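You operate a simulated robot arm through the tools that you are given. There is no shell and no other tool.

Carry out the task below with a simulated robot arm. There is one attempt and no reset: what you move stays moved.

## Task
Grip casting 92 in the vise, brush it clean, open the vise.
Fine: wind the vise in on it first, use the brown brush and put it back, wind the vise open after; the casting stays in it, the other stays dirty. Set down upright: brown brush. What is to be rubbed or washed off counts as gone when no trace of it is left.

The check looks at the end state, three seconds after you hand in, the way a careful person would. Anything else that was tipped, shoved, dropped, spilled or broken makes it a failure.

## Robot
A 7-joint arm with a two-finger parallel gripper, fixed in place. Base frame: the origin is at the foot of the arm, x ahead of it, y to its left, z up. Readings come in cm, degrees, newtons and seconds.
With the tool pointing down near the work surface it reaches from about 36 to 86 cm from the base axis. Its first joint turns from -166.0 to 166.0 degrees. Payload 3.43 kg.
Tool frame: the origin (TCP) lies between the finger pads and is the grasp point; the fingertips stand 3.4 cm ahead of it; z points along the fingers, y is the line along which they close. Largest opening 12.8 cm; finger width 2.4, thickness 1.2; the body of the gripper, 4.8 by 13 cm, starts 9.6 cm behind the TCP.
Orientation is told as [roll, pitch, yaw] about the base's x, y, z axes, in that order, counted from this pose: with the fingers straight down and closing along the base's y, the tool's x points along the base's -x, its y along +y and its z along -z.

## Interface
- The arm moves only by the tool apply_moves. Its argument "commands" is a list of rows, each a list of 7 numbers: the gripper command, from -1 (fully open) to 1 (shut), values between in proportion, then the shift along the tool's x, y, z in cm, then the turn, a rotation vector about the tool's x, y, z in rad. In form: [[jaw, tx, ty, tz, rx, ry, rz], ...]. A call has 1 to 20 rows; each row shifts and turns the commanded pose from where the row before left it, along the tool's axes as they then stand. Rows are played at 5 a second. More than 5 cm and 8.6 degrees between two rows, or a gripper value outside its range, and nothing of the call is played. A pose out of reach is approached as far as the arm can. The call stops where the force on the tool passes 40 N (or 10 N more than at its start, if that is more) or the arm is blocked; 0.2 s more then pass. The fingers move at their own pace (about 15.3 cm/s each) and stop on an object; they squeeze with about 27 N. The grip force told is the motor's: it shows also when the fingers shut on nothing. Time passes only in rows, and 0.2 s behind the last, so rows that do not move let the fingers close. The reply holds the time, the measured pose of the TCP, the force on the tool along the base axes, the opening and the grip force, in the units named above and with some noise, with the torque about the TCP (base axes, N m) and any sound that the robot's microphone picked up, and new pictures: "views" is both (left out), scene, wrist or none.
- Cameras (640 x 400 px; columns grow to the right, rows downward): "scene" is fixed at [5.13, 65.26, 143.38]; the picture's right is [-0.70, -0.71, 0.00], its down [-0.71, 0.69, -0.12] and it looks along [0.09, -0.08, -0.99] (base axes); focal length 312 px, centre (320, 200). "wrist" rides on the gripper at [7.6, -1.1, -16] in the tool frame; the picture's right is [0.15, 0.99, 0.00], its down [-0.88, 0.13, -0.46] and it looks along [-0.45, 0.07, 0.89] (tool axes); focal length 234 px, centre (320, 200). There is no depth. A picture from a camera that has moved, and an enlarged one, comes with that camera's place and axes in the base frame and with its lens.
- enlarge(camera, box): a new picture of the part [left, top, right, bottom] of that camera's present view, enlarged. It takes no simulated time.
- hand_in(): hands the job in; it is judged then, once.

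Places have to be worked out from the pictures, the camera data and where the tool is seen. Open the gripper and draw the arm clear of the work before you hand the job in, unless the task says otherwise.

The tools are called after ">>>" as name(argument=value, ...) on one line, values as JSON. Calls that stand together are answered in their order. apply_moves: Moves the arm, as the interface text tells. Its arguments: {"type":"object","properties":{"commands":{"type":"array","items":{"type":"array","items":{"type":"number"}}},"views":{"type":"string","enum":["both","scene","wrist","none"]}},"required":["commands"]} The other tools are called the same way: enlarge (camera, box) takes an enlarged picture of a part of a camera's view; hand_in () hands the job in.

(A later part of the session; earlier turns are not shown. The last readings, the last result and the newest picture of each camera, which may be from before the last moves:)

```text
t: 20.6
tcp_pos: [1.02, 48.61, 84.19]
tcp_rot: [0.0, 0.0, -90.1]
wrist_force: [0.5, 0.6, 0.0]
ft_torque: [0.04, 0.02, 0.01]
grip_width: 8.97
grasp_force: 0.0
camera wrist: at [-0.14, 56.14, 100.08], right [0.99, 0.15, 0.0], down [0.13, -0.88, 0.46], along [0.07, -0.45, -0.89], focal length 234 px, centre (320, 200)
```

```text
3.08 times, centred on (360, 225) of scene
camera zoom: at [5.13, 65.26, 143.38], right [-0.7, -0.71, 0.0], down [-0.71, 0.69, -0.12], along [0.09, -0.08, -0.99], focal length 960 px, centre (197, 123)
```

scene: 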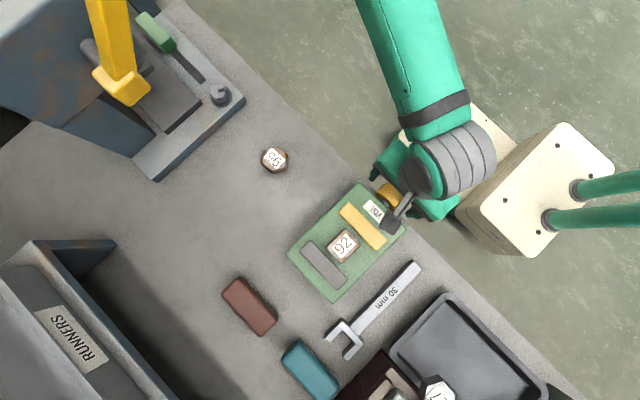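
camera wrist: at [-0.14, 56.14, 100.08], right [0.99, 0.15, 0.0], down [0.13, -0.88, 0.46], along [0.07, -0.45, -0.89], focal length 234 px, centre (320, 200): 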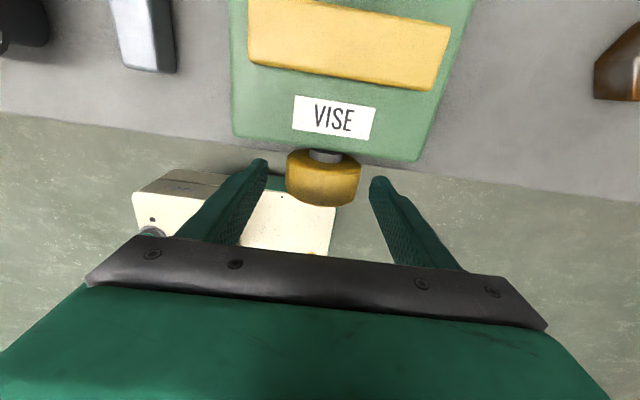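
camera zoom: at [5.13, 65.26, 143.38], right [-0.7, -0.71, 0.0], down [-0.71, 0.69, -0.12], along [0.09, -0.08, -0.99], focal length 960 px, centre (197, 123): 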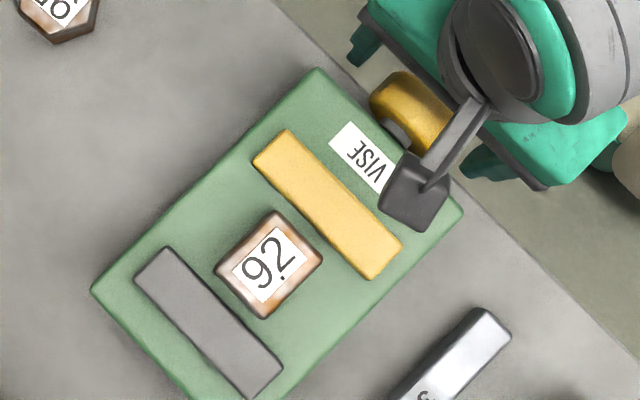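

The knob's centre works out to z≈83.0, diameter ≈5.8, nicely between the pads. I close on it and read width and forces.

>>> apply_moves(commands=[[0, 0, 0, 0, 0, 0, 0], [0.5, 0, 0, 0, 0, 0, 0], [1, 0, 0, 0, 0, 0, 0], [1, 0, 0, 0, 0, 0, 0]])

>>> enlarge(camera="wrist", box=[240, 80, 400, 240])

```text
t: 21.6
tcp_pos: [0.97, 48.74, 84.2]
tcp_rot: [0.0, 0.0, -90.0]
wrist_force: [2.2, -0.5, -1.0]
ft_torque: [0.05, -0.01, 0.3]
grip_width: 5.55
grasp_force: 44.5
camera wrist: at [-0.12, 56.14, 100.08], right [0.99, 0.15, 0.0], down [0.13, -0.88, 0.46], along [0.07, -0.45, -0.89], focal length 234 px, centre (320, 200)
```

scene: 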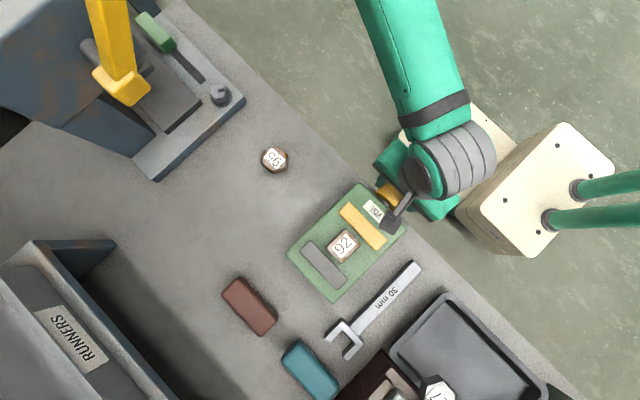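
wrist: 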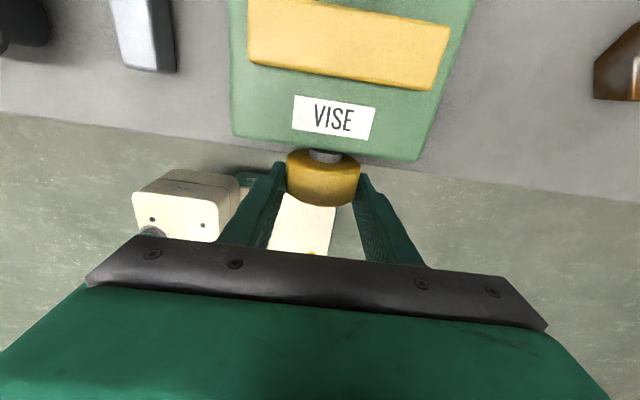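

```text
2.50 times, centred on (320, 160) of wrist
camera zoom: at [-0.12, 56.14, 100.08], right [0.99, 0.15, 0.0], down [0.13, -0.88, 0.46], along [0.07, -0.45, -0.89], focal length 585 px, centre (320, 300)
```

zoom: 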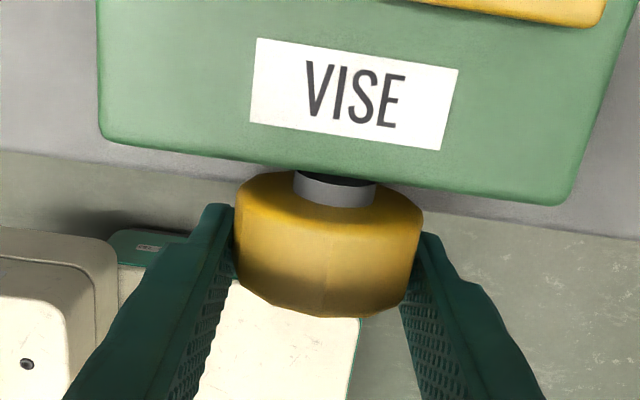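

Grip on the knob is firm at 5.55 cm. I try a short clockwise turn (seen from the knob's front), 24°, pivoting about the knob axis 1.1 cm ahead of the TCP, and look whether the yellow jaw moves.

>>> apply_moves(commands=[[1, 0, 0.153, 0.011, 0.14, 0, 0], [1, 0, 0.153, 0.011, 0.14, 0, 0], [1, 0, 0.153, 0.011, 0.14, 0, 0], [1, 0, 0, 0, 0, 0, 0]])

>>> enlarge(camera="wrist", box=[240, 80, 400, 240])

>>> enlarge(camera="scene", box=[280, 160, 440, 290])

```text
t: 22.6
tcp_pos: [1.28, 48.63, 84.22]
tcp_rot: [-24.1, 0.0, -89.9]
wrist_force: [-17.4, -5.6, -16.0]
ft_torque: [0.2, 0.06, -0.18]
grip_width: 5.55
grasp_force: 44.9
camera wrist: at [6.79, 56.18, 99.09], right [0.9, 0.15, -0.41], down [0.31, -0.88, 0.36], along [-0.3, -0.45, -0.84], focal length 234 px, centre (320, 200)
```

scene: 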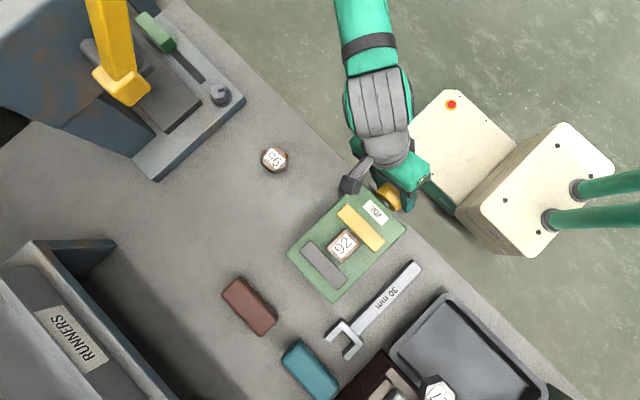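
wrist: 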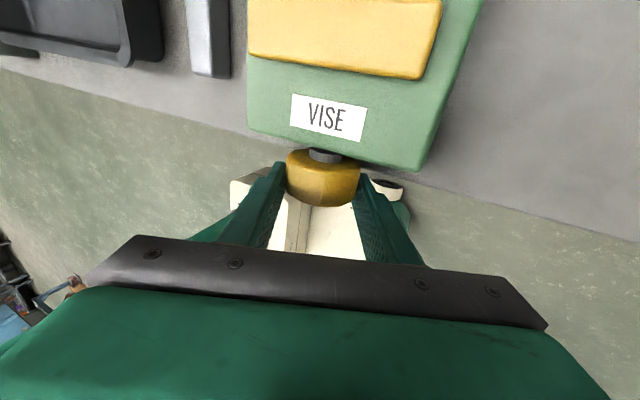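

```text
2.50 times, centred on (320, 160) of wrist
camera zoom: at [6.79, 56.18, 99.09], right [0.9, 0.15, -0.41], down [0.31, -0.88, 0.36], along [-0.3, -0.45, -0.84], focal length 585 px, centre (320, 300)
```

zoom: 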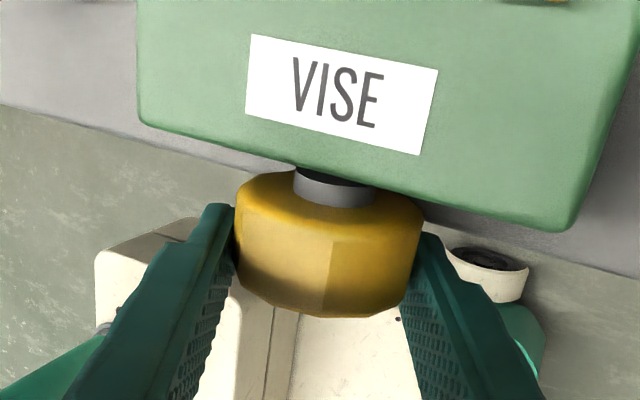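

```text
3.08 times, centred on (360, 225) of scene
camera zoom: at [5.13, 65.26, 143.38], right [-0.7, -0.71, 0.0], down [-0.71, 0.69, -0.12], along [0.09, -0.08, -0.99], focal length 960 px, centre (197, 123)
```

zoom: 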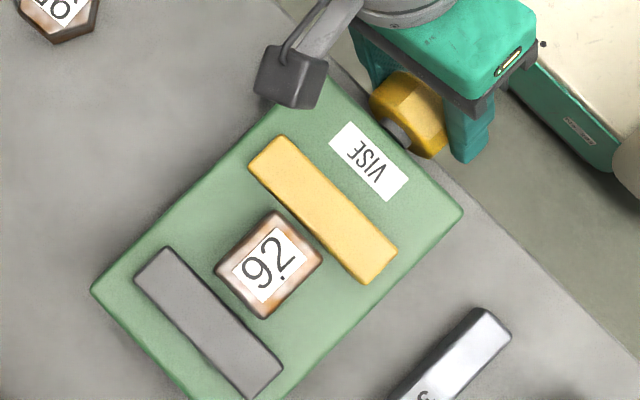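

The yellow jaw advanced by about 0.5 cm for 24°, so clockwise closes and about 100° more is needed. I open, swing the hand back to −50° tilt around the knob and regrip.

>>> apply_moves(commands=[[-0.3, 0, 0, 0, 0, 0, 0], [-0.3, 0, 0, 0, 0, 0, 0], [-0.3, 0, -0.157, 0.0113, -0.143, 0, 0], [-0.3, 0, -0.157, 0.0113, -0.143, 0, 0], [-0.3, 0, -0.157, 0.0113, -0.143, 0, 0], [-0.3, 0, 0, 0, 0, 0, 0]])

>>> enlarge(camera="wrist", box=[240, 80, 400, 240])

```text
t: 24.0
tcp_pos: [1.0, 48.78, 84.21]
tcp_rot: [0.6, 0.0, -90.1]
wrist_force: [0.8, -0.1, 0.6]
ft_torque: [-0.03, 0.0, 0.0]
grip_width: 8.28
grasp_force: 0.0
camera wrist: at [-0.32, 56.23, 100.16], right [0.99, 0.15, 0.01], down [0.12, -0.88, 0.46], along [0.08, -0.45, -0.89], focal length 234 px, centre (320, 200)
```

scene: 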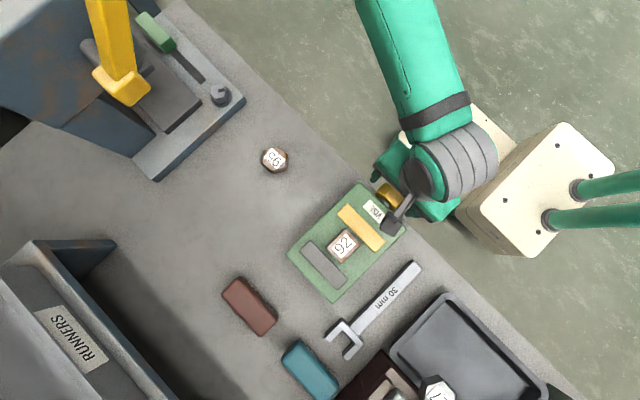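
wrist: 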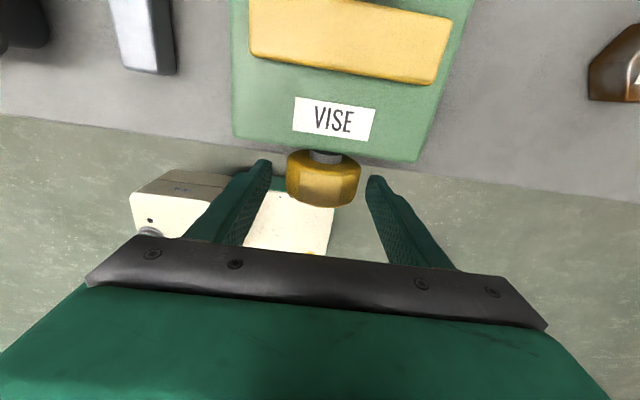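

```text
2.50 times, centred on (320, 160) of wrist
camera zoom: at [-0.32, 56.23, 100.16], right [0.99, 0.15, 0.01], down [0.12, -0.88, 0.46], along [0.08, -0.45, -0.89], focal length 585 px, centre (320, 300)
```

zoom: 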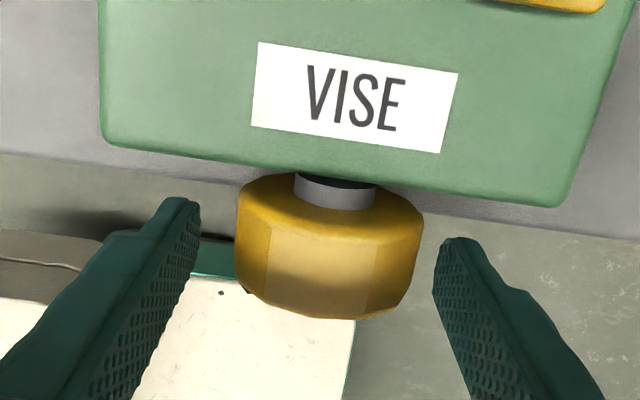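

The knob is a hexagon whose flats now line up with a hand tilt of −36°, so I swing to that tilt before gripping.

>>> apply_moves(commands=[[-0.3, 0, -0.136, 0.0084, -0.1236, 0, 0], [-0.3, 0, -0.136, 0.0084, -0.1236, 0, 0], [-0.3, 0, -0.136, 0.0084, -0.1236, 0, 0], [-0.3, 0, -0.136, 0.0084, -0.1236, 0, 0], [-0.3, 0, -0.136, 0.0084, -0.1236, 0, 0], [-0.3, 0, 0, 0, 0, 0, 0]])

>>> enlarge(camera="wrist", box=[240, 80, 400, 240])

```text
t: 25.4
tcp_pos: [0.39, 48.82, 83.98]
tcp_rot: [36.1, 0.1, -90.1]
wrist_force: [0.0, 0.3, 0.3]
ft_torque: [0.01, 0.0, 0.0]
grip_width: 8.32
grasp_force: 0.1
camera wrist: at [-9.91, 56.25, 96.23], right [0.8, 0.15, 0.58], down [-0.16, -0.88, 0.44], along [0.58, -0.45, -0.68], focal length 234 px, centre (320, 200)
```

scene: 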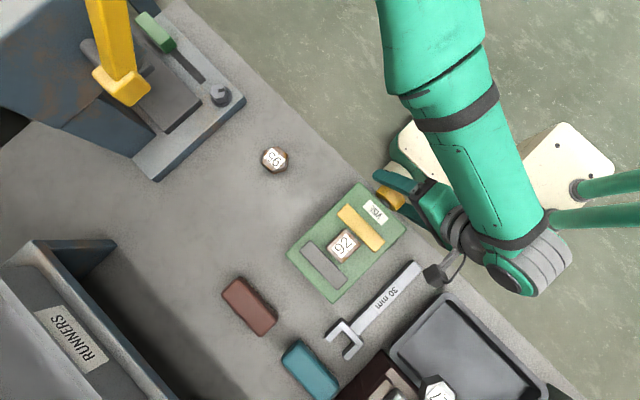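
wrist: 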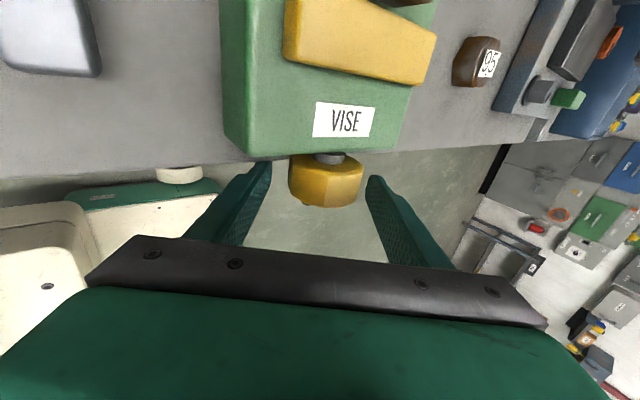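

```text
2.50 times, centred on (320, 160) of wrist
camera zoom: at [-9.91, 56.25, 96.23], right [0.8, 0.15, 0.58], down [-0.16, -0.88, 0.44], along [0.58, -0.45, -0.68], focal length 585 px, centre (320, 300)
```

zoom: 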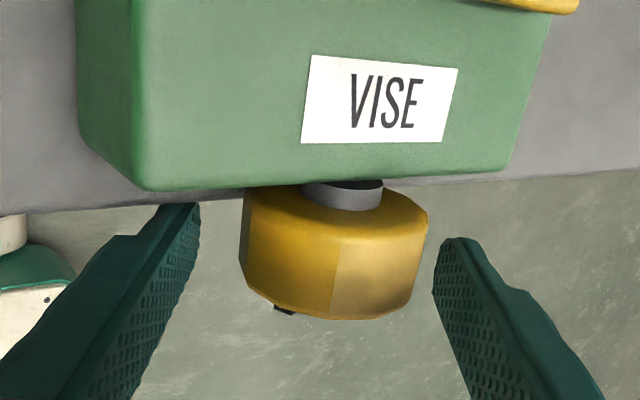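

The knob sits slightly to the right between the fingers, implying its axis is at z≈83.25. I recentre by 0.15 cm, close, and turn clockwise by 48° first.

>>> apply_moves(commands=[[-0.3, 0, 0.15, 0, 0, 0, 0], [0.3, 0, 0, 0, 0, 0, 0], [1, 0, 0, 0, 0, 0, 0], [1, 0, 0, 0, 0, 0, 0], [1, 0, 0.1256, 0.0088, 0.14, 0, 0], [1, 0, 0.1256, 0.0088, 0.14, 0, 0], [1, 0, 0.1256, 0.0088, 0.14, 0, 0], [1, 0, 0.1256, 0.0088, 0.14, 0, 0], [1, 0, 0.1256, 0.0088, 0.14, 0, 0], [1, 0, 0.1256, 0.0088, 0.14, 0, 0], [1, 0, 0, 0, 0, 0, 0]])

>>> enlarge(camera="wrist", box=[240, 80, 400, 240])

>>> enlarge(camera="scene", box=[280, 160, 440, 290])

```text
t: 27.8
tcp_pos: [1.18, 48.66, 84.24]
tcp_rot: [-12.3, 0.2, -90.1]
wrist_force: [1.6, 0.9, 7.3]
ft_torque: [1.06, 0.07, -0.38]
grip_width: 5.57
grasp_force: 45.2
camera wrist: at [3.5, 56.21, 100.14], right [0.97, 0.15, -0.21], down [0.22, -0.88, 0.42], along [-0.13, -0.45, -0.88], focal length 234 px, centre (320, 200)
```

scene: 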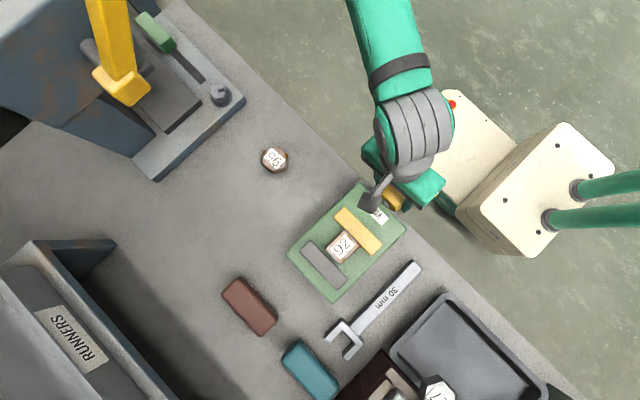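
wrist: 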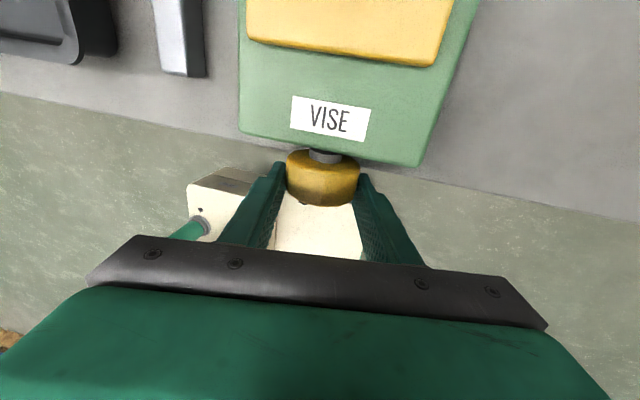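

```text
2.50 times, centred on (320, 160) of wrist
camera zoom: at [3.5, 56.21, 100.14], right [0.97, 0.15, -0.21], down [0.22, -0.88, 0.42], along [-0.13, -0.45, -0.88], focal length 585 px, centre (320, 300)
```

zoom: 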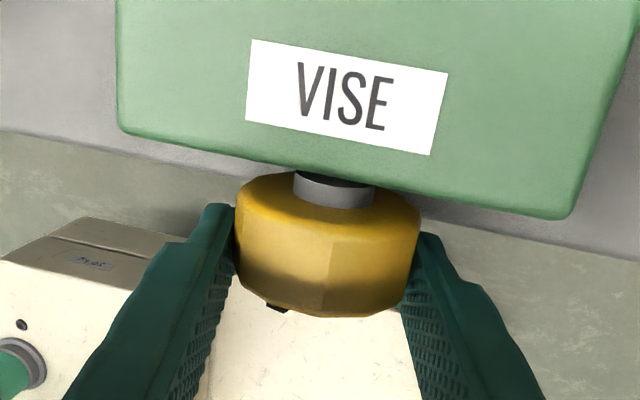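

```text
3.08 times, centred on (360, 225) of scene
camera zoom: at [5.13, 65.26, 143.38], right [-0.7, -0.71, 0.0], down [-0.71, 0.69, -0.12], along [0.09, -0.08, -0.99], focal length 960 px, centre (197, 123)
```

zoom: 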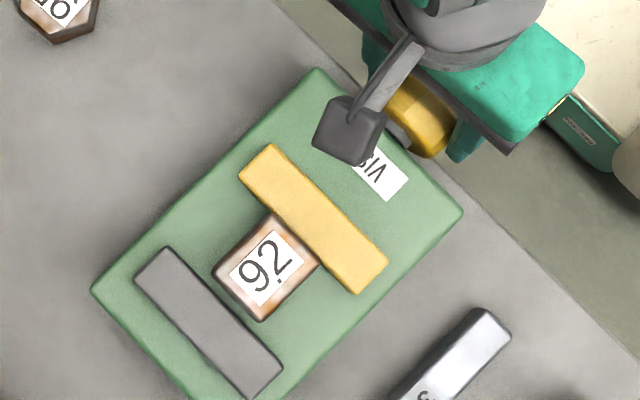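

The yellow jaw has reached the casting and begun pushing it toward the gray jaw. I turn on in smaller steps until it tightens.

>>> apply_moves(commands=[[1, 0, 0.1256, 0.0088, 0.14, 0, 0], [1, 0, 0.1256, 0.0088, 0.14, 0, 0], [1, 0, 0, 0, 0, 0, 0]], views="scene")

>>> enlarge(camera="scene", box=[280, 160, 440, 290])

```text
t: 28.6
tcp_pos: [1.43, 48.75, 84.24]
tcp_rot: [-28.4, 0.0, -90.1]
wrist_force: [-0.9, 1.2, 10.5]
ft_torque: [0.44, 0.12, -0.29]
grip_width: 5.56
grasp_force: 45.1
```

scene: 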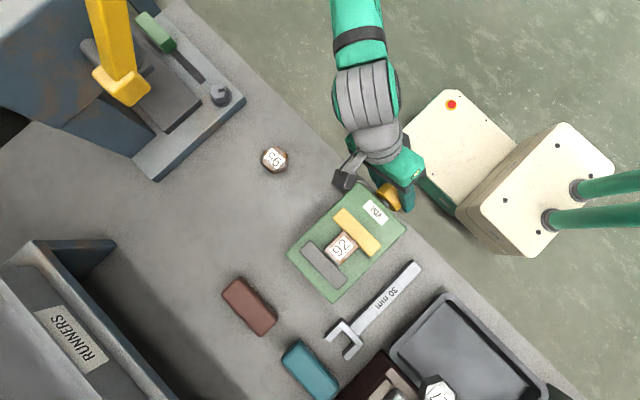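

```text
3.08 times, centred on (360, 225) of scene
camera zoom: at [5.13, 65.26, 143.38], right [-0.7, -0.71, 0.0], down [-0.71, 0.69, -0.12], along [0.09, -0.08, -0.99], focal length 960 px, centre (197, 123)
```

zoom: 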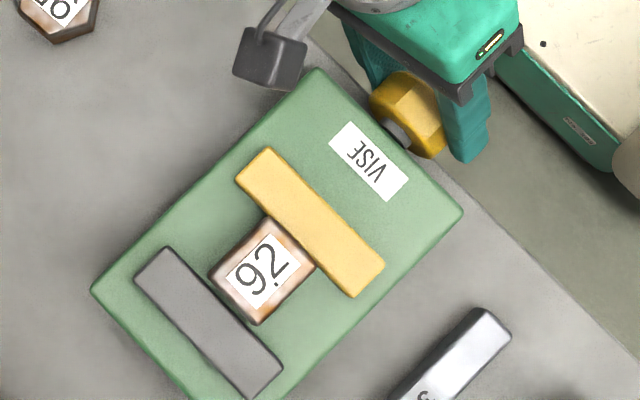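

Still moving freely; I continue.

>>> apply_moves(commands=[[1, 0, 0.1256, 0.0088, 0.14, 0, 0], [1, 0, 0.1256, 0.0088, 0.14, 0, 0], [1, 0, 0, 0, 0, 0, 0]], views="scene")

>>> enlarge(camera="scene", box=[280, 160, 440, 290])

```text
t: 29.4
tcp_pos: [1.64, 48.8, 84.17]
tcp_rot: [-44.5, 0.0, -90.1]
wrist_force: [-11.3, 8.2, 10.3]
ft_torque: [0.34, 0.2, -0.96]
grip_width: 5.55
grasp_force: 45.2
```

scene: 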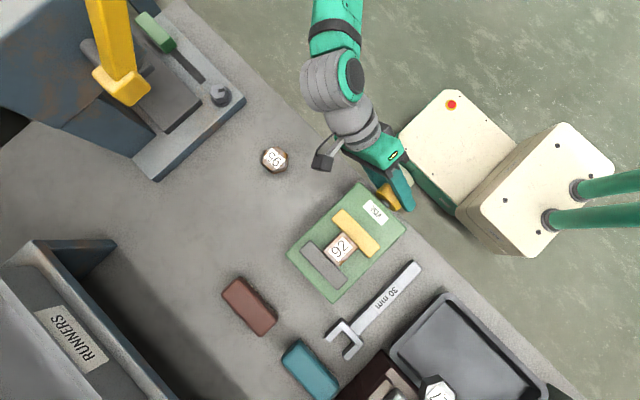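

```text
3.08 times, centred on (360, 225) of scene
camera zoom: at [5.13, 65.26, 143.38], right [-0.7, -0.71, 0.0], down [-0.71, 0.69, -0.12], along [0.09, -0.08, -0.99], focal length 960 px, centre (197, 123)
```

zoom: 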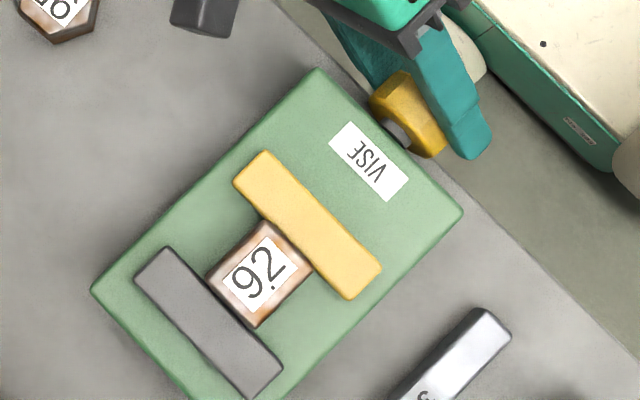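

The casting is nearly at the gray jaw, tilt 44°. I go on one step at a time watching torque about the knob axis.

>>> apply_moves(commands=[[1, 0, 0.09, 0.0045, 0.1, 0, 0], [1, 0, 0, 0, 0, 0, 0]], views="scene")

>>> enlarge(camera="scene", box=[310, 200, 400, 290])

```text
t: 30.0
tcp_pos: [1.64, 48.82, 84.01]
tcp_rot: [-50.1, -0.1, -90.1]
wrist_force: [-16.4, 5.6, 15.5]
ft_torque: [0.04, -0.15, -0.53]
grip_width: 5.57
grasp_force: 45.1
```

scene: 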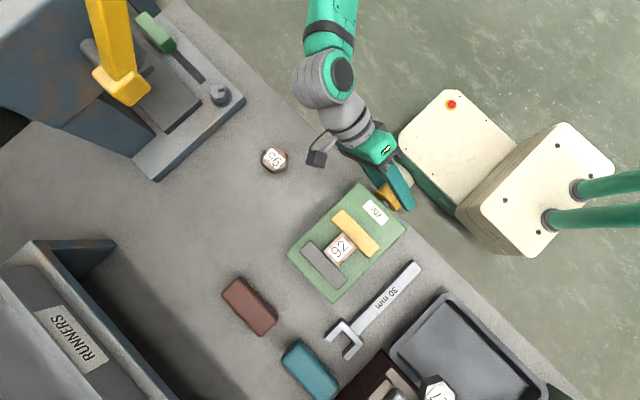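

```text
4.44 times, centred on (355, 245) of scene
camera zoom: at [5.13, 65.26, 143.38], right [-0.7, -0.71, 0.0], down [-0.71, 0.69, -0.12], along [0.09, -0.08, -0.99], focal length 1387 px, centre (164, 0)
```

zoom: 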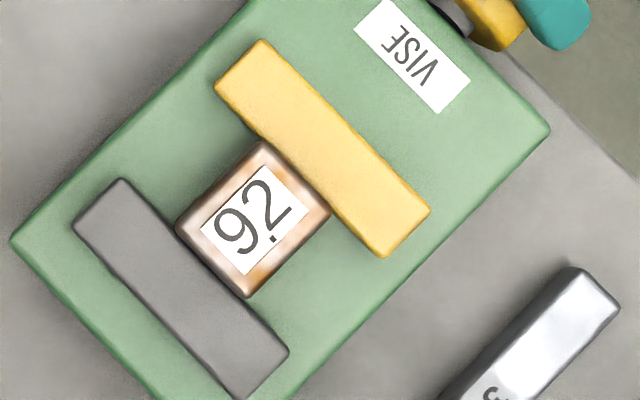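

Casting now looks flush with both jaws. I turn a bit more to see whether the resistance rises.

>>> apply_moves(commands=[[1, 0, 0.09, 0.0045, 0.1, 0, 0], [1, 0, 0, 0, 0, 0, 0]], views="scene")

>>> enlarge(camera="scene", box=[310, 200, 400, 290])

```text
t: 30.6
tcp_pos: [1.59, 48.72, 83.87]
tcp_rot: [-55.8, 0.0, -89.8]
wrist_force: [-26.8, 5.7, 15.0]
ft_torque: [-0.07, -0.58, 0.22]
grip_width: 5.55
grasp_force: 45.1
```

scene: 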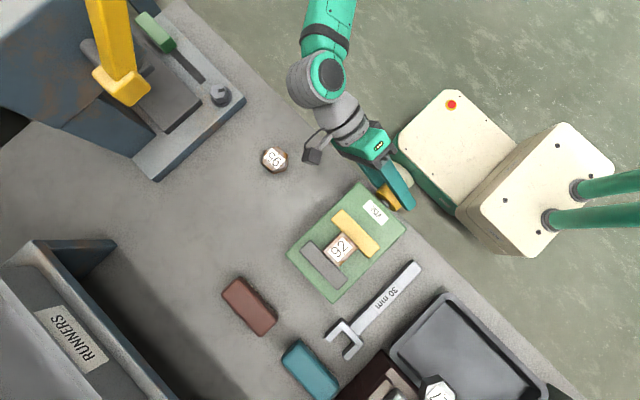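

```text
4.44 times, centred on (355, 245) of scene
camera zoom: at [5.13, 65.26, 143.38], right [-0.7, -0.71, 0.0], down [-0.71, 0.69, -0.12], along [0.09, -0.08, -0.99], focal length 1387 px, centre (164, 0)
```

zoom: 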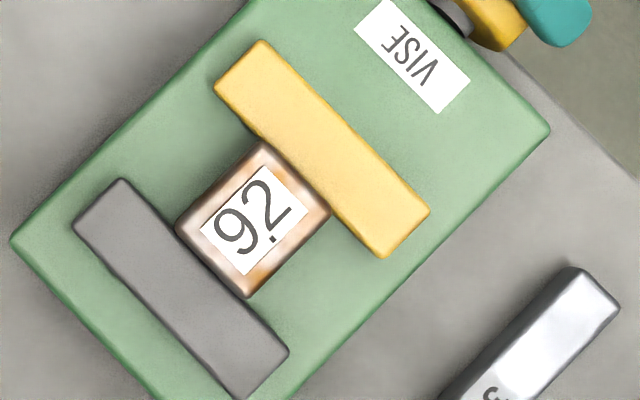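

The jaw no longer advances and the torque about the knob axis has jumped to 0.58 N·m, so the vise is tight on the casting. I release the knob and back out along the tool axis.

>>> apply_moves(commands=[[-0.3, 0, 0, 0, 0, 0, 0], [-0.3, 0, 0, 0, 0, 0, 0], [-0.3, 0, 0, -3, 0, 0, 0], [-0.3, 0, 0, -4, 0, 0, 0], [-0.3, 0, 0, -4, 0, 0, 0], [-0.3, 0, 0, 0, 0, 0, 0]])

>>> enlarge(camera="scene", box=[310, 180, 420, 290])

```text
t: 32.0
tcp_pos: [10.92, 49.08, 90.01]
tcp_rot: [-55.7, 0.0, -89.9]
wrist_force: [0.0, -0.1, 0.4]
ft_torque: [0.02, 0.02, -0.02]
grip_width: 8.33
grasp_force: 0.0
camera wrist: at [23.42, 56.53, 99.97], right [0.56, 0.15, -0.82], down [0.45, -0.88, 0.15], along [-0.7, -0.45, -0.56], focal length 234 px, centre (320, 200)
```

scene: 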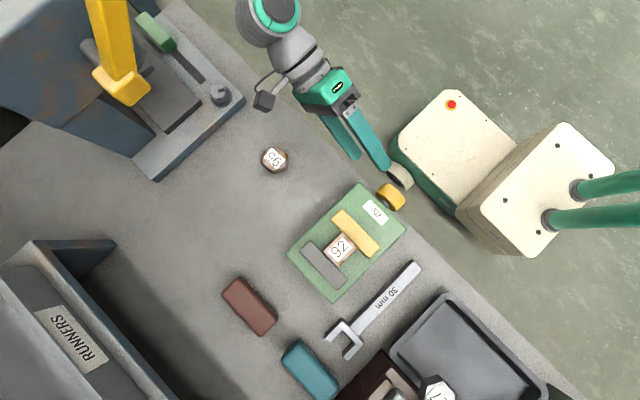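
wrist: 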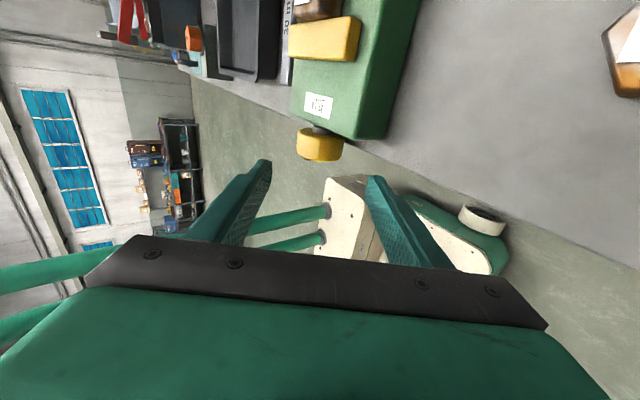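

```text
3.64 times, centred on (365, 235) of scene
camera zoom: at [5.13, 65.26, 143.38], right [-0.7, -0.71, 0.0], down [-0.71, 0.69, -0.12], along [0.09, -0.08, -0.99], focal length 1134 px, centre (156, 73)
```

zoom: 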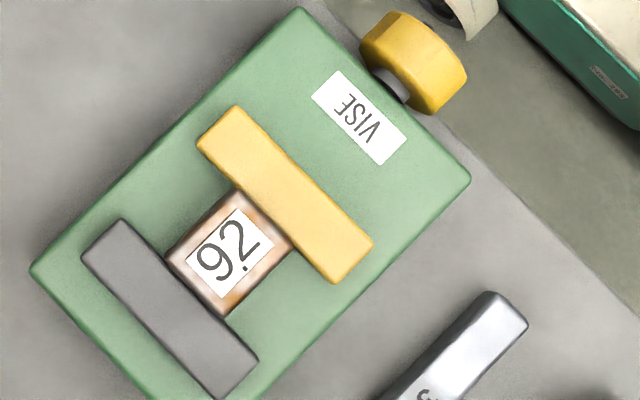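

The vise holds 92 firmly. I bring the hand back upright and raise it before going to the brown brush.

>>> apply_moves(commands=[[-0.3, 0, 0, -1, -0.1389, 0, 0], [-0.3, 0, 0, -1, -0.1389, 0, 0], [-0.3, 0, 0, -1, -0.1389, 0, 0], [-0.3, 0, 0, -1, -0.1389, 0, 0], [-0.3, 0, 0, -2, -0.1389, 0, 0], [-0.3, 0, 0, -3, -0.1389, 0, 0], [-0.3, 0, 0, -3, -0.1389, 0, 0], [-0.3, 0, 0, -3, 0, 0, 0], [-0.3, 0, 0, 0, 0, 0, 0]])

```text
t: 34.0
tcp_pos: [15.6, 48.68, 103.76]
tcp_rot: [0.0, -0.1, -90.2]
wrist_force: [0.6, 0.5, 0.2]
ft_torque: [-0.01, 0.0, -0.01]
grip_width: 8.32
grasp_force: 0.0
camera wrist: at [14.54, 56.27, 119.68], right [0.99, 0.15, 0.0], down [0.13, -0.88, 0.46], along [0.07, -0.45, -0.89], focal length 234 px, centre (320, 200)
```

scene: 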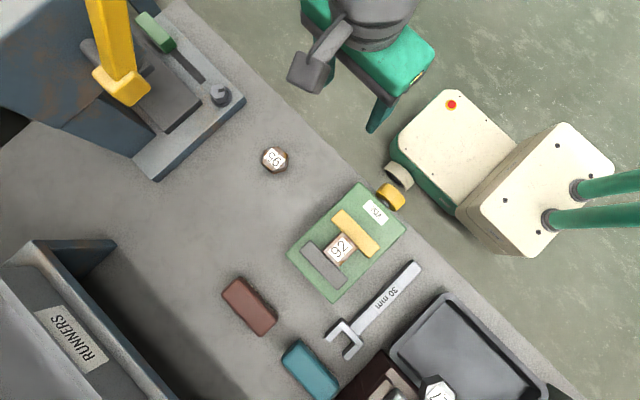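
wrist: 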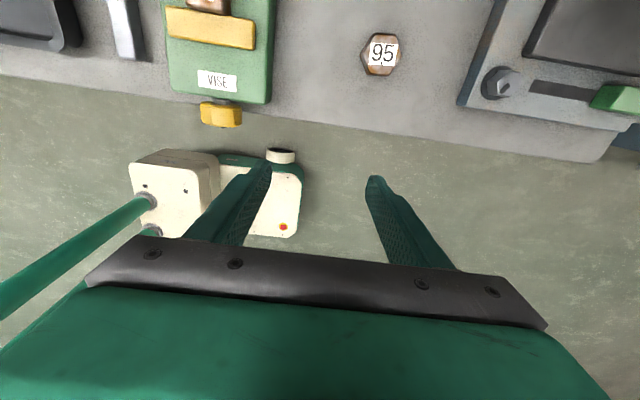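

The scene view is clear now; I enlarge the brown brush to fix its original pose (I must put it back there).

>>> enlarge(camera="scene", box=[210, 265, 290, 345])

>>> enlarge(camera="scene", box=[300, 210, 380, 290])

```text
5.00 times, centred on (250, 305) of scene
camera zoom: at [5.13, 65.26, 143.38], right [-0.7, -0.71, 0.0], down [-0.71, 0.69, -0.12], along [0.09, -0.08, -0.99], focal length 1560 px, centre (670, -325)
```

zoom: 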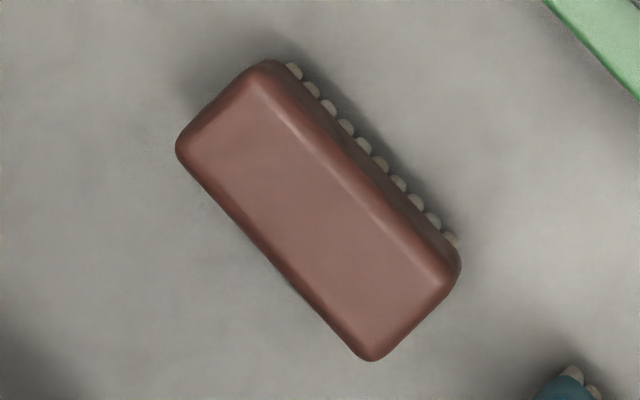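

```text
5.00 times, centred on (340, 250) of scene
camera zoom: at [5.13, 65.26, 143.38], right [-0.7, -0.71, 0.0], down [-0.71, 0.69, -0.12], along [0.09, -0.08, -0.99], focal length 1560 px, centre (220, -50)
```

zoom: 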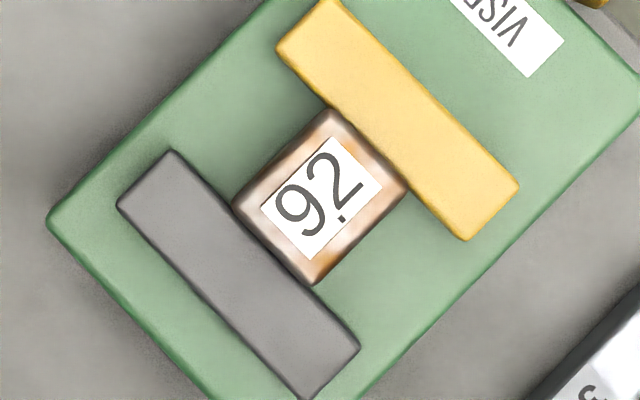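

The brush's long axis lies along base x, centre about (5, 83.3). I rotate the hand back to yaw 0 here, at height.

>>> apply_moves(commands=[[-0.3, 0, 0, 0, 0, 0, -0.1428], [-0.3, 0, 0, 0, 0, 0, -0.1428], [-0.3, 0, 0, 0, 0, 0, -0.1428], [-0.3, 0, 0, 0, 0, 0, -0.1428], [-0.3, 0, 0, 0, 0, 0, -0.1428], [-0.3, 0, 0, 0, 0, 0, -0.1428], [-0.3, 0, 0, 0, 0, 0, -0.1428], [-0.3, 0, 0, 0, 0, 0, -0.1428], [-0.3, 0, 0, 0, 0, 0, -0.1428], [-0.3, 0, 0, 0, 0, 0, -0.1428], [-0.3, 0, 0, 0, 0, 0, -0.1428], [-0.3, 0, 0, 0, 0, 0, 0]], views="none")

>>> apply_moves(commands=[[-0.3, 1.8, 4.5, 0, 0, 0, 0], [-0.3, 1.8, 4.5, 0, 0, 0, 0], [-0.3, 1.8, 4.5, 0, 0, 0, 0], [-0.3, 1.8, 4.5, 0, 0, 0, 0], [-0.3, 1.8, 4.5, 0, 0, 0, 0], [-0.3, 1.0, 4.5, 1, 0, 0, 0], [-0.3, 0.6, 4.5, 1, 0, 0, 0], [-0.3, 0, 2.5, 2, 0, 0, 0], [-0.3, 0, 0, 0, 0, 0, 0]])

```text
t: 36.6
tcp_pos: [15.81, 48.65, 103.66]
tcp_rot: [0.0, 0.0, 0.0]
wrist_force: [-0.3, 0.8, -0.8]
ft_torque: [0.01, 0.01, -0.02]
grip_width: 8.31
grasp_force: 0.0
```

```text
t: 38.6
tcp_pos: [5.44, 82.3, 99.72]
tcp_rot: [0.0, 0.0, -0.1]
wrist_force: [1.4, 0.3, 0.2]
ft_torque: [0.01, 0.08, 0.01]
grip_width: 8.32
grasp_force: 0.1
out of reach, approached as far as the arm can: row 8
camera wrist: at [-2.18, 81.15, 115.59], right [-0.14, 0.99, 0.0], down [0.88, 0.13, 0.46], along [0.45, 0.07, -0.89], focal length 234 px, centre (320, 200)
```

scene: 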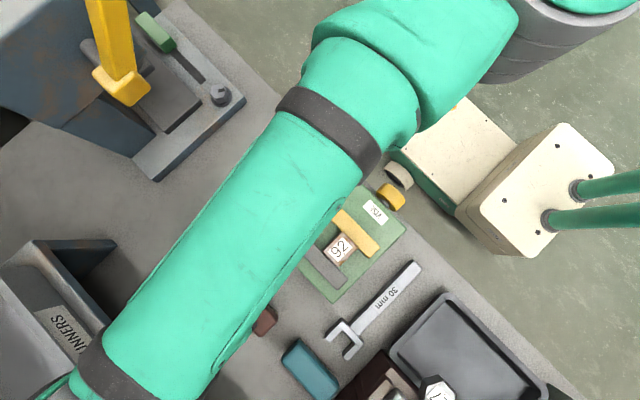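
wrist: 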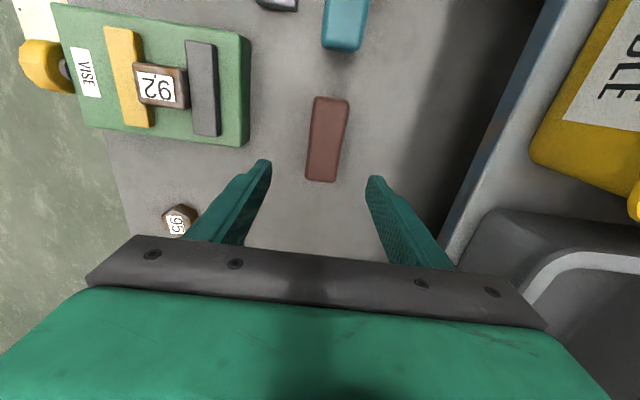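

I'm over the brush; the reach is near its limit at this height, and the bin wall is close on the far side. I enlarge to measure both.

>>> enlarge(camera="wrist", box=[260, 60, 420, 220])

>>> enlarge(camera="wrist", box=[400, 0, 640, 280])

>>> enlarge(camera="scene", box=[0, 220, 320, 400])

```text
2.50 times, centred on (340, 140) of wrist
camera zoom: at [-2.18, 81.15, 115.59], right [-0.14, 0.99, 0.0], down [0.88, 0.13, 0.46], along [0.45, 0.07, -0.89], focal length 585 px, centre (270, 350)
```

zoom: 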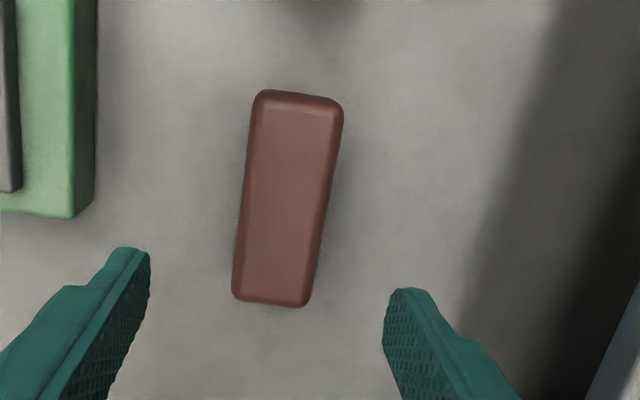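

```text
1.43 times, centred on (520, 140) of wrist
camera zoom: at [-2.18, 81.15, 115.59], right [-0.14, 0.99, 0.0], down [0.88, 0.13, 0.46], along [0.45, 0.07, -0.89], focal length 334 px, centre (34, 286)
```

zoom: 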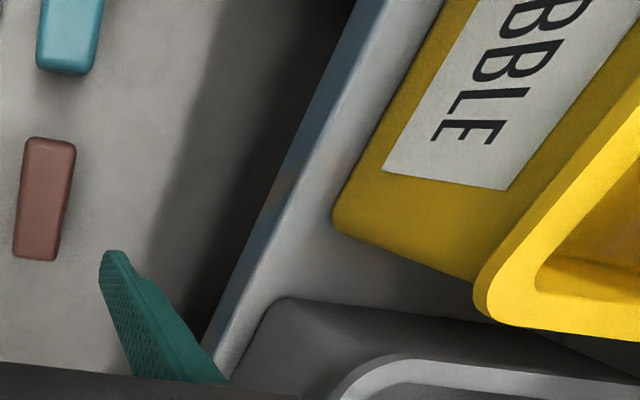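

```text
2.00 times, centred on (160, 310) of scene
camera zoom: at [5.13, 65.26, 143.38], right [-0.7, -0.71, 0.0], down [-0.71, 0.69, -0.12], along [0.09, -0.08, -0.99], focal length 624 px, centre (640, -20)
```

zoom: 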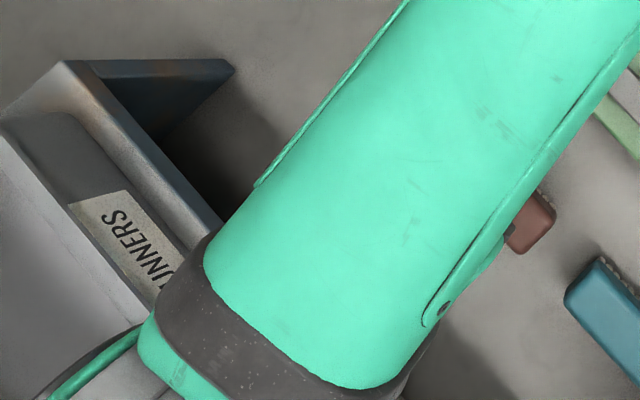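

The shelf edge is at about y≈98, z≈94, so it clears the hand. The brush spans x≈0…10.5, centred at (5.2, 83.2), about 4.3 wide. I lower by 8 cm and check.

>>> apply_moves(commands=[[-0.3, 0, 0, 3, 0, 0, 0], [-0.3, 0, 0, 3, 0, 0, 0], [-0.3, 0, 0.4, 2, 0, 0, 0], [-0.3, 0, 0, 0, 0, 0, 0]], views="wrist")

>>> enlarge(camera="wrist", box=[240, 60, 400, 220])

```text
t: 39.6
tcp_pos: [5.14, 82.09, 91.66]
tcp_rot: [0.0, 0.0, -0.1]
wrist_force: [0.1, 0.9, 0.6]
ft_torque: [-0.01, 0.08, 0.0]
grip_width: 8.3
grasp_force: 0.0
out of reach, approached as far as the arm can: row 3
camera wrist: at [-2.29, 80.87, 107.57], right [-0.15, 0.99, 0.0], down [0.88, 0.13, 0.46], along [0.45, 0.07, -0.89], focal length 234 px, centre (320, 200)
```

wrist: 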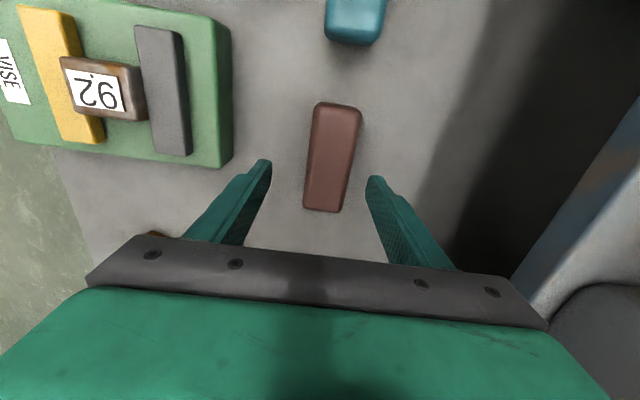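

```text
2.50 times, centred on (320, 140) of wrist
camera zoom: at [-2.29, 80.87, 107.57], right [-0.15, 0.99, 0.0], down [0.88, 0.13, 0.46], along [0.45, 0.07, -0.89], focal length 585 px, centre (320, 350)
```

zoom: 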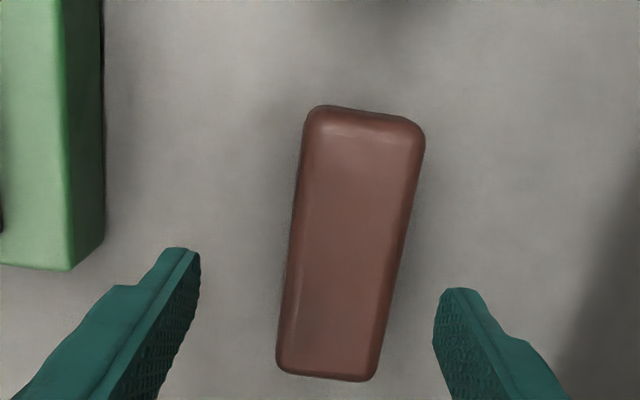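

At this height the arm stops at y≈82.1, about 1 cm short of the brush's centreline, though the open fingers already straddle it. I lower further to see whether the reach improves near the surface.

>>> apply_moves(commands=[[-0.3, 0, 0, 2, 0, 0, 0], [-0.3, 0, 0, 2, 0, 0, 0], [-0.3, 0, 0, 0, 0, 0, 0]], views="wrist")

>>> enlarge(camera="wrist", box=[240, 80, 400, 240])

```text
t: 40.4
tcp_pos: [5.02, 81.59, 87.78]
tcp_rot: [0.0, 0.0, -0.1]
wrist_force: [0.4, -0.8, 0.8]
ft_torque: [-0.03, 0.0, -0.02]
grip_width: 8.3
grasp_force: 0.0
out of reach, approached as far as the arm can: row 2
camera wrist: at [-2.51, 80.45, 103.71], right [-0.15, 0.99, 0.0], down [0.88, 0.13, 0.46], along [0.45, 0.07, -0.89], focal length 234 px, centre (320, 200)
```

wrist: 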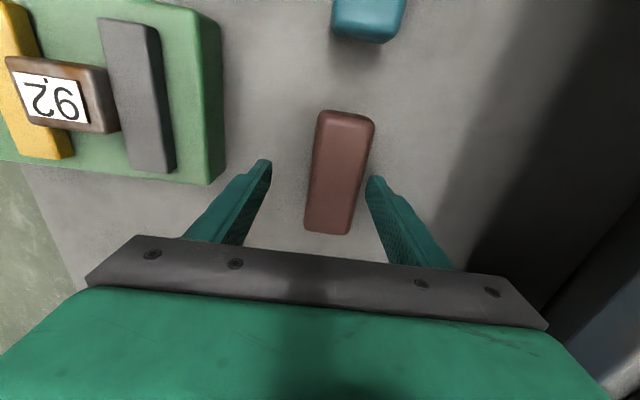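

```text
2.50 times, centred on (320, 160) of wrist
camera zoom: at [-2.51, 80.45, 103.71], right [-0.15, 0.99, 0.0], down [0.88, 0.13, 0.46], along [0.45, 0.07, -0.89], focal length 585 px, centre (320, 300)
```

zoom: 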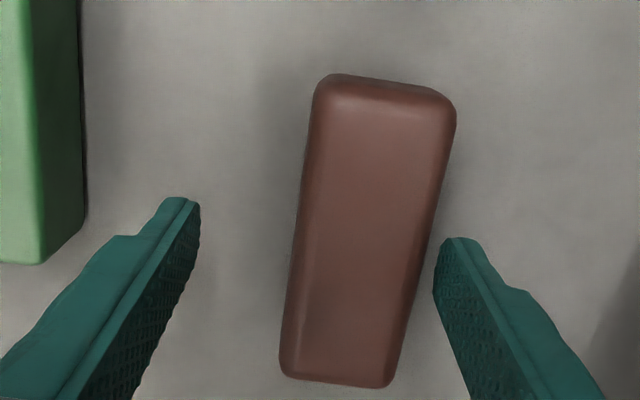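

The reach shrinks slightly as I lower (y≈81.6 now). I'll work within reach at y≈81.2 with a wider opening, so closing will draw the brush about 2 cm toward me flush against the pads; I'll return it to its place later. Lowering around it.

>>> apply_moves(commands=[[-0.5, 0, -1.85, 0, 0, 0, 0], [-0.5, 0, 0, 1.4, 0, 0, 0], [-0.5, 0, 0, 0, 0, 0, 0]], views="wrist")

>>> enlarge(camera="wrist", box=[220, 80, 420, 240])

```text
t: 41.2
tcp_pos: [5.21, 79.71, 86.26]
tcp_rot: [0.0, 0.0, -0.1]
wrist_force: [-0.5, -0.2, -0.4]
ft_torque: [-0.04, 0.02, -0.05]
grip_width: 9.6
grasp_force: 0.1
camera wrist: at [-2.44, 78.54, 102.22], right [-0.15, 0.99, 0.0], down [0.88, 0.13, 0.46], along [0.45, 0.07, -0.89], focal length 234 px, centre (320, 200)
```

wrist: 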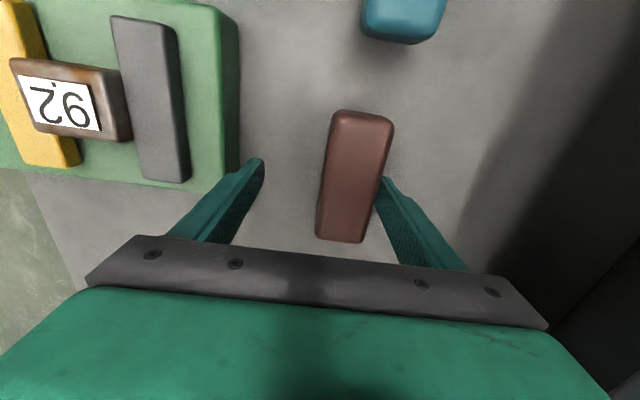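

```text
2.50 times, centred on (320, 160) of wrist
camera zoom: at [-2.44, 78.54, 102.22], right [-0.15, 0.99, 0.0], down [0.88, 0.13, 0.46], along [0.45, 0.07, -0.89], focal length 585 px, centre (320, 300)
```

zoom: 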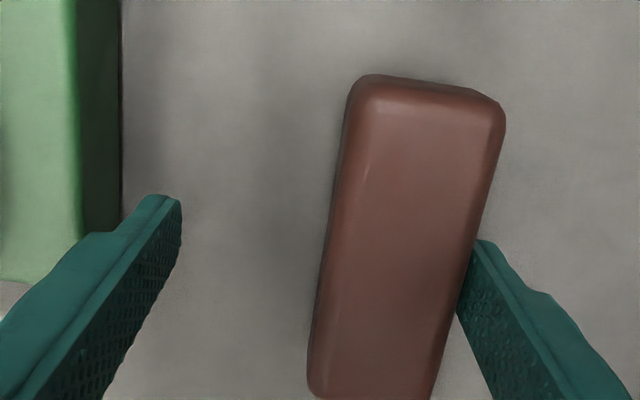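

The command had been reset to the reachable pose, so that shift put the far finger against the brush and slid it ~1 cm toward me (still upright). I move back out within reach to y≈81.1, then lower beside the block.

>>> apply_moves(commands=[[-0.5, 0, 0.7, 0, 0, 0, 0], [-0.5, 0, 0.7, 0, 0, 0, 0], [-0.5, 0, 0, 0.7, 0, 0, 0], [-0.5, 0, 0, 0.5, 0, 0, 0], [-0.5, 0, 0, 0, 0, 0, 0]], views="wrist")

>>> enlarge(camera="wrist", box=[220, 80, 420, 240])

```text
t: 42.4
tcp_pos: [5.17, 81.04, 85.06]
tcp_rot: [-0.1, 0.1, 0.0]
wrist_force: [0.4, 0.4, -0.6]
ft_torque: [-0.02, -0.02, -0.02]
grip_width: 9.6
grasp_force: 0.0
camera wrist: at [-2.45, 79.86, 100.97], right [-0.15, 0.99, 0.0], down [0.88, 0.13, 0.46], along [0.45, 0.07, -0.89], focal length 234 px, centre (320, 200)
```

wrist: 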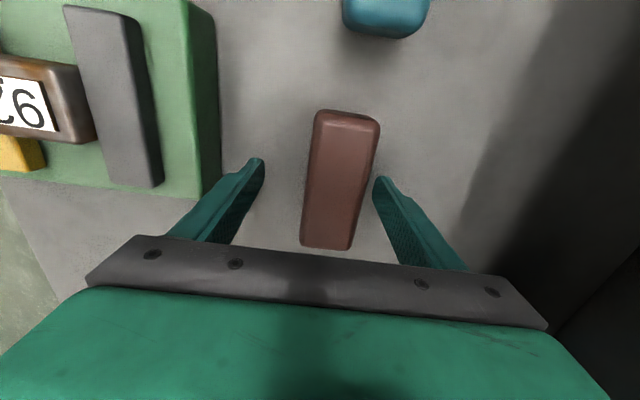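

```text
2.50 times, centred on (320, 160) of wrist
camera zoom: at [-2.45, 79.86, 100.97], right [-0.15, 0.99, 0.0], down [0.88, 0.13, 0.46], along [0.45, 0.07, -0.89], focal length 585 px, centre (320, 300)
```

zoom: 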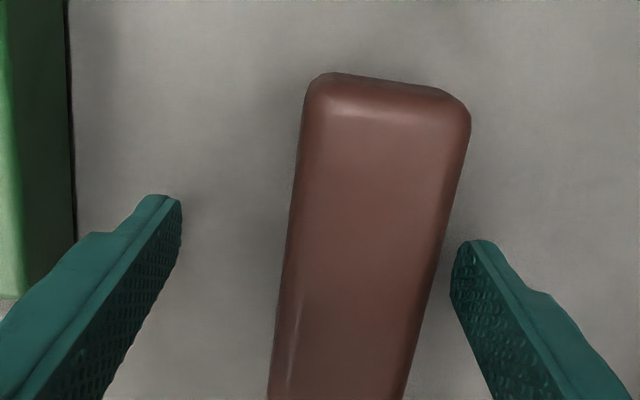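

The brush is straddled. I close gently so it slides flush between the pads.

>>> apply_moves(commands=[[-0.35, 0, 0, 0, 0, 0, 0], [-0.2, 0, 0, 0, 0, 0, 0], [-0.05, 0, 0, 0, 0, 0, 0], [0.08, 0, 0, 0, 0, 0, 0], [0.18, 0, 0, 0, 0, 0, 0], [0.28, 0, 0, 0, 0, 0, 0], [0.4, 0, 0, 0, 0, 0, 0], [1, 0, 0, 0, 0, 0, 0], [1, 0, 0, 0, 0, 0, 0]], views="wrist")

>>> enlarge(camera="wrist", box=[220, 80, 420, 240])

```text
t: 44.4
tcp_pos: [5.26, 81.03, 85.13]
tcp_rot: [0.0, 0.0, -0.1]
wrist_force: [-0.3, -0.6, 1.3]
ft_torque: [-0.06, 0.01, -0.01]
grip_width: 4.51
grasp_force: 26.6
camera wrist: at [-2.4, 79.84, 100.98], right [-0.15, 0.99, 0.0], down [0.88, 0.13, 0.46], along [0.45, 0.07, -0.89], focal length 234 px, centre (320, 200)
```

wrist: 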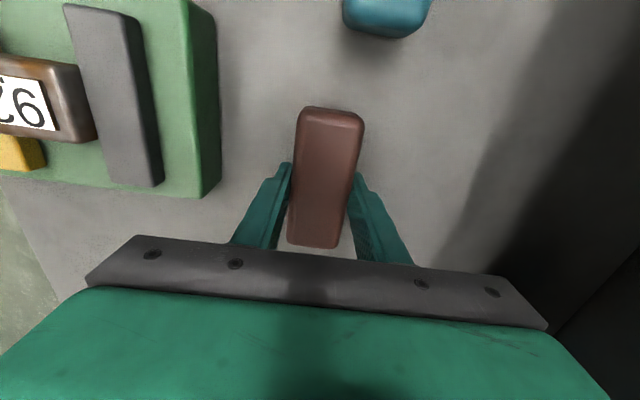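

```text
2.50 times, centred on (320, 160) of wrist
camera zoom: at [-2.4, 79.84, 100.98], right [-0.15, 0.99, 0.0], down [0.88, 0.13, 0.46], along [0.45, 0.07, -0.89], focal length 585 px, centre (320, 300)
```

zoom: 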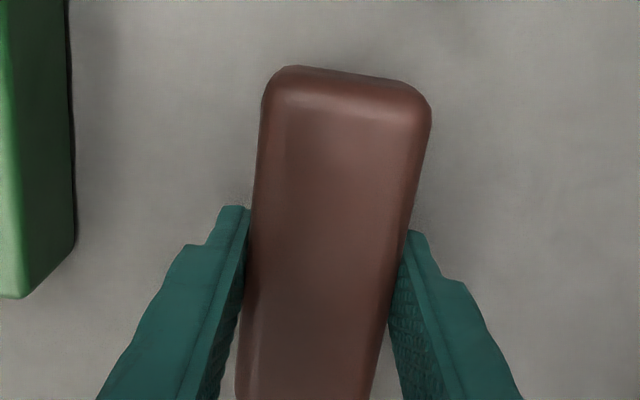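

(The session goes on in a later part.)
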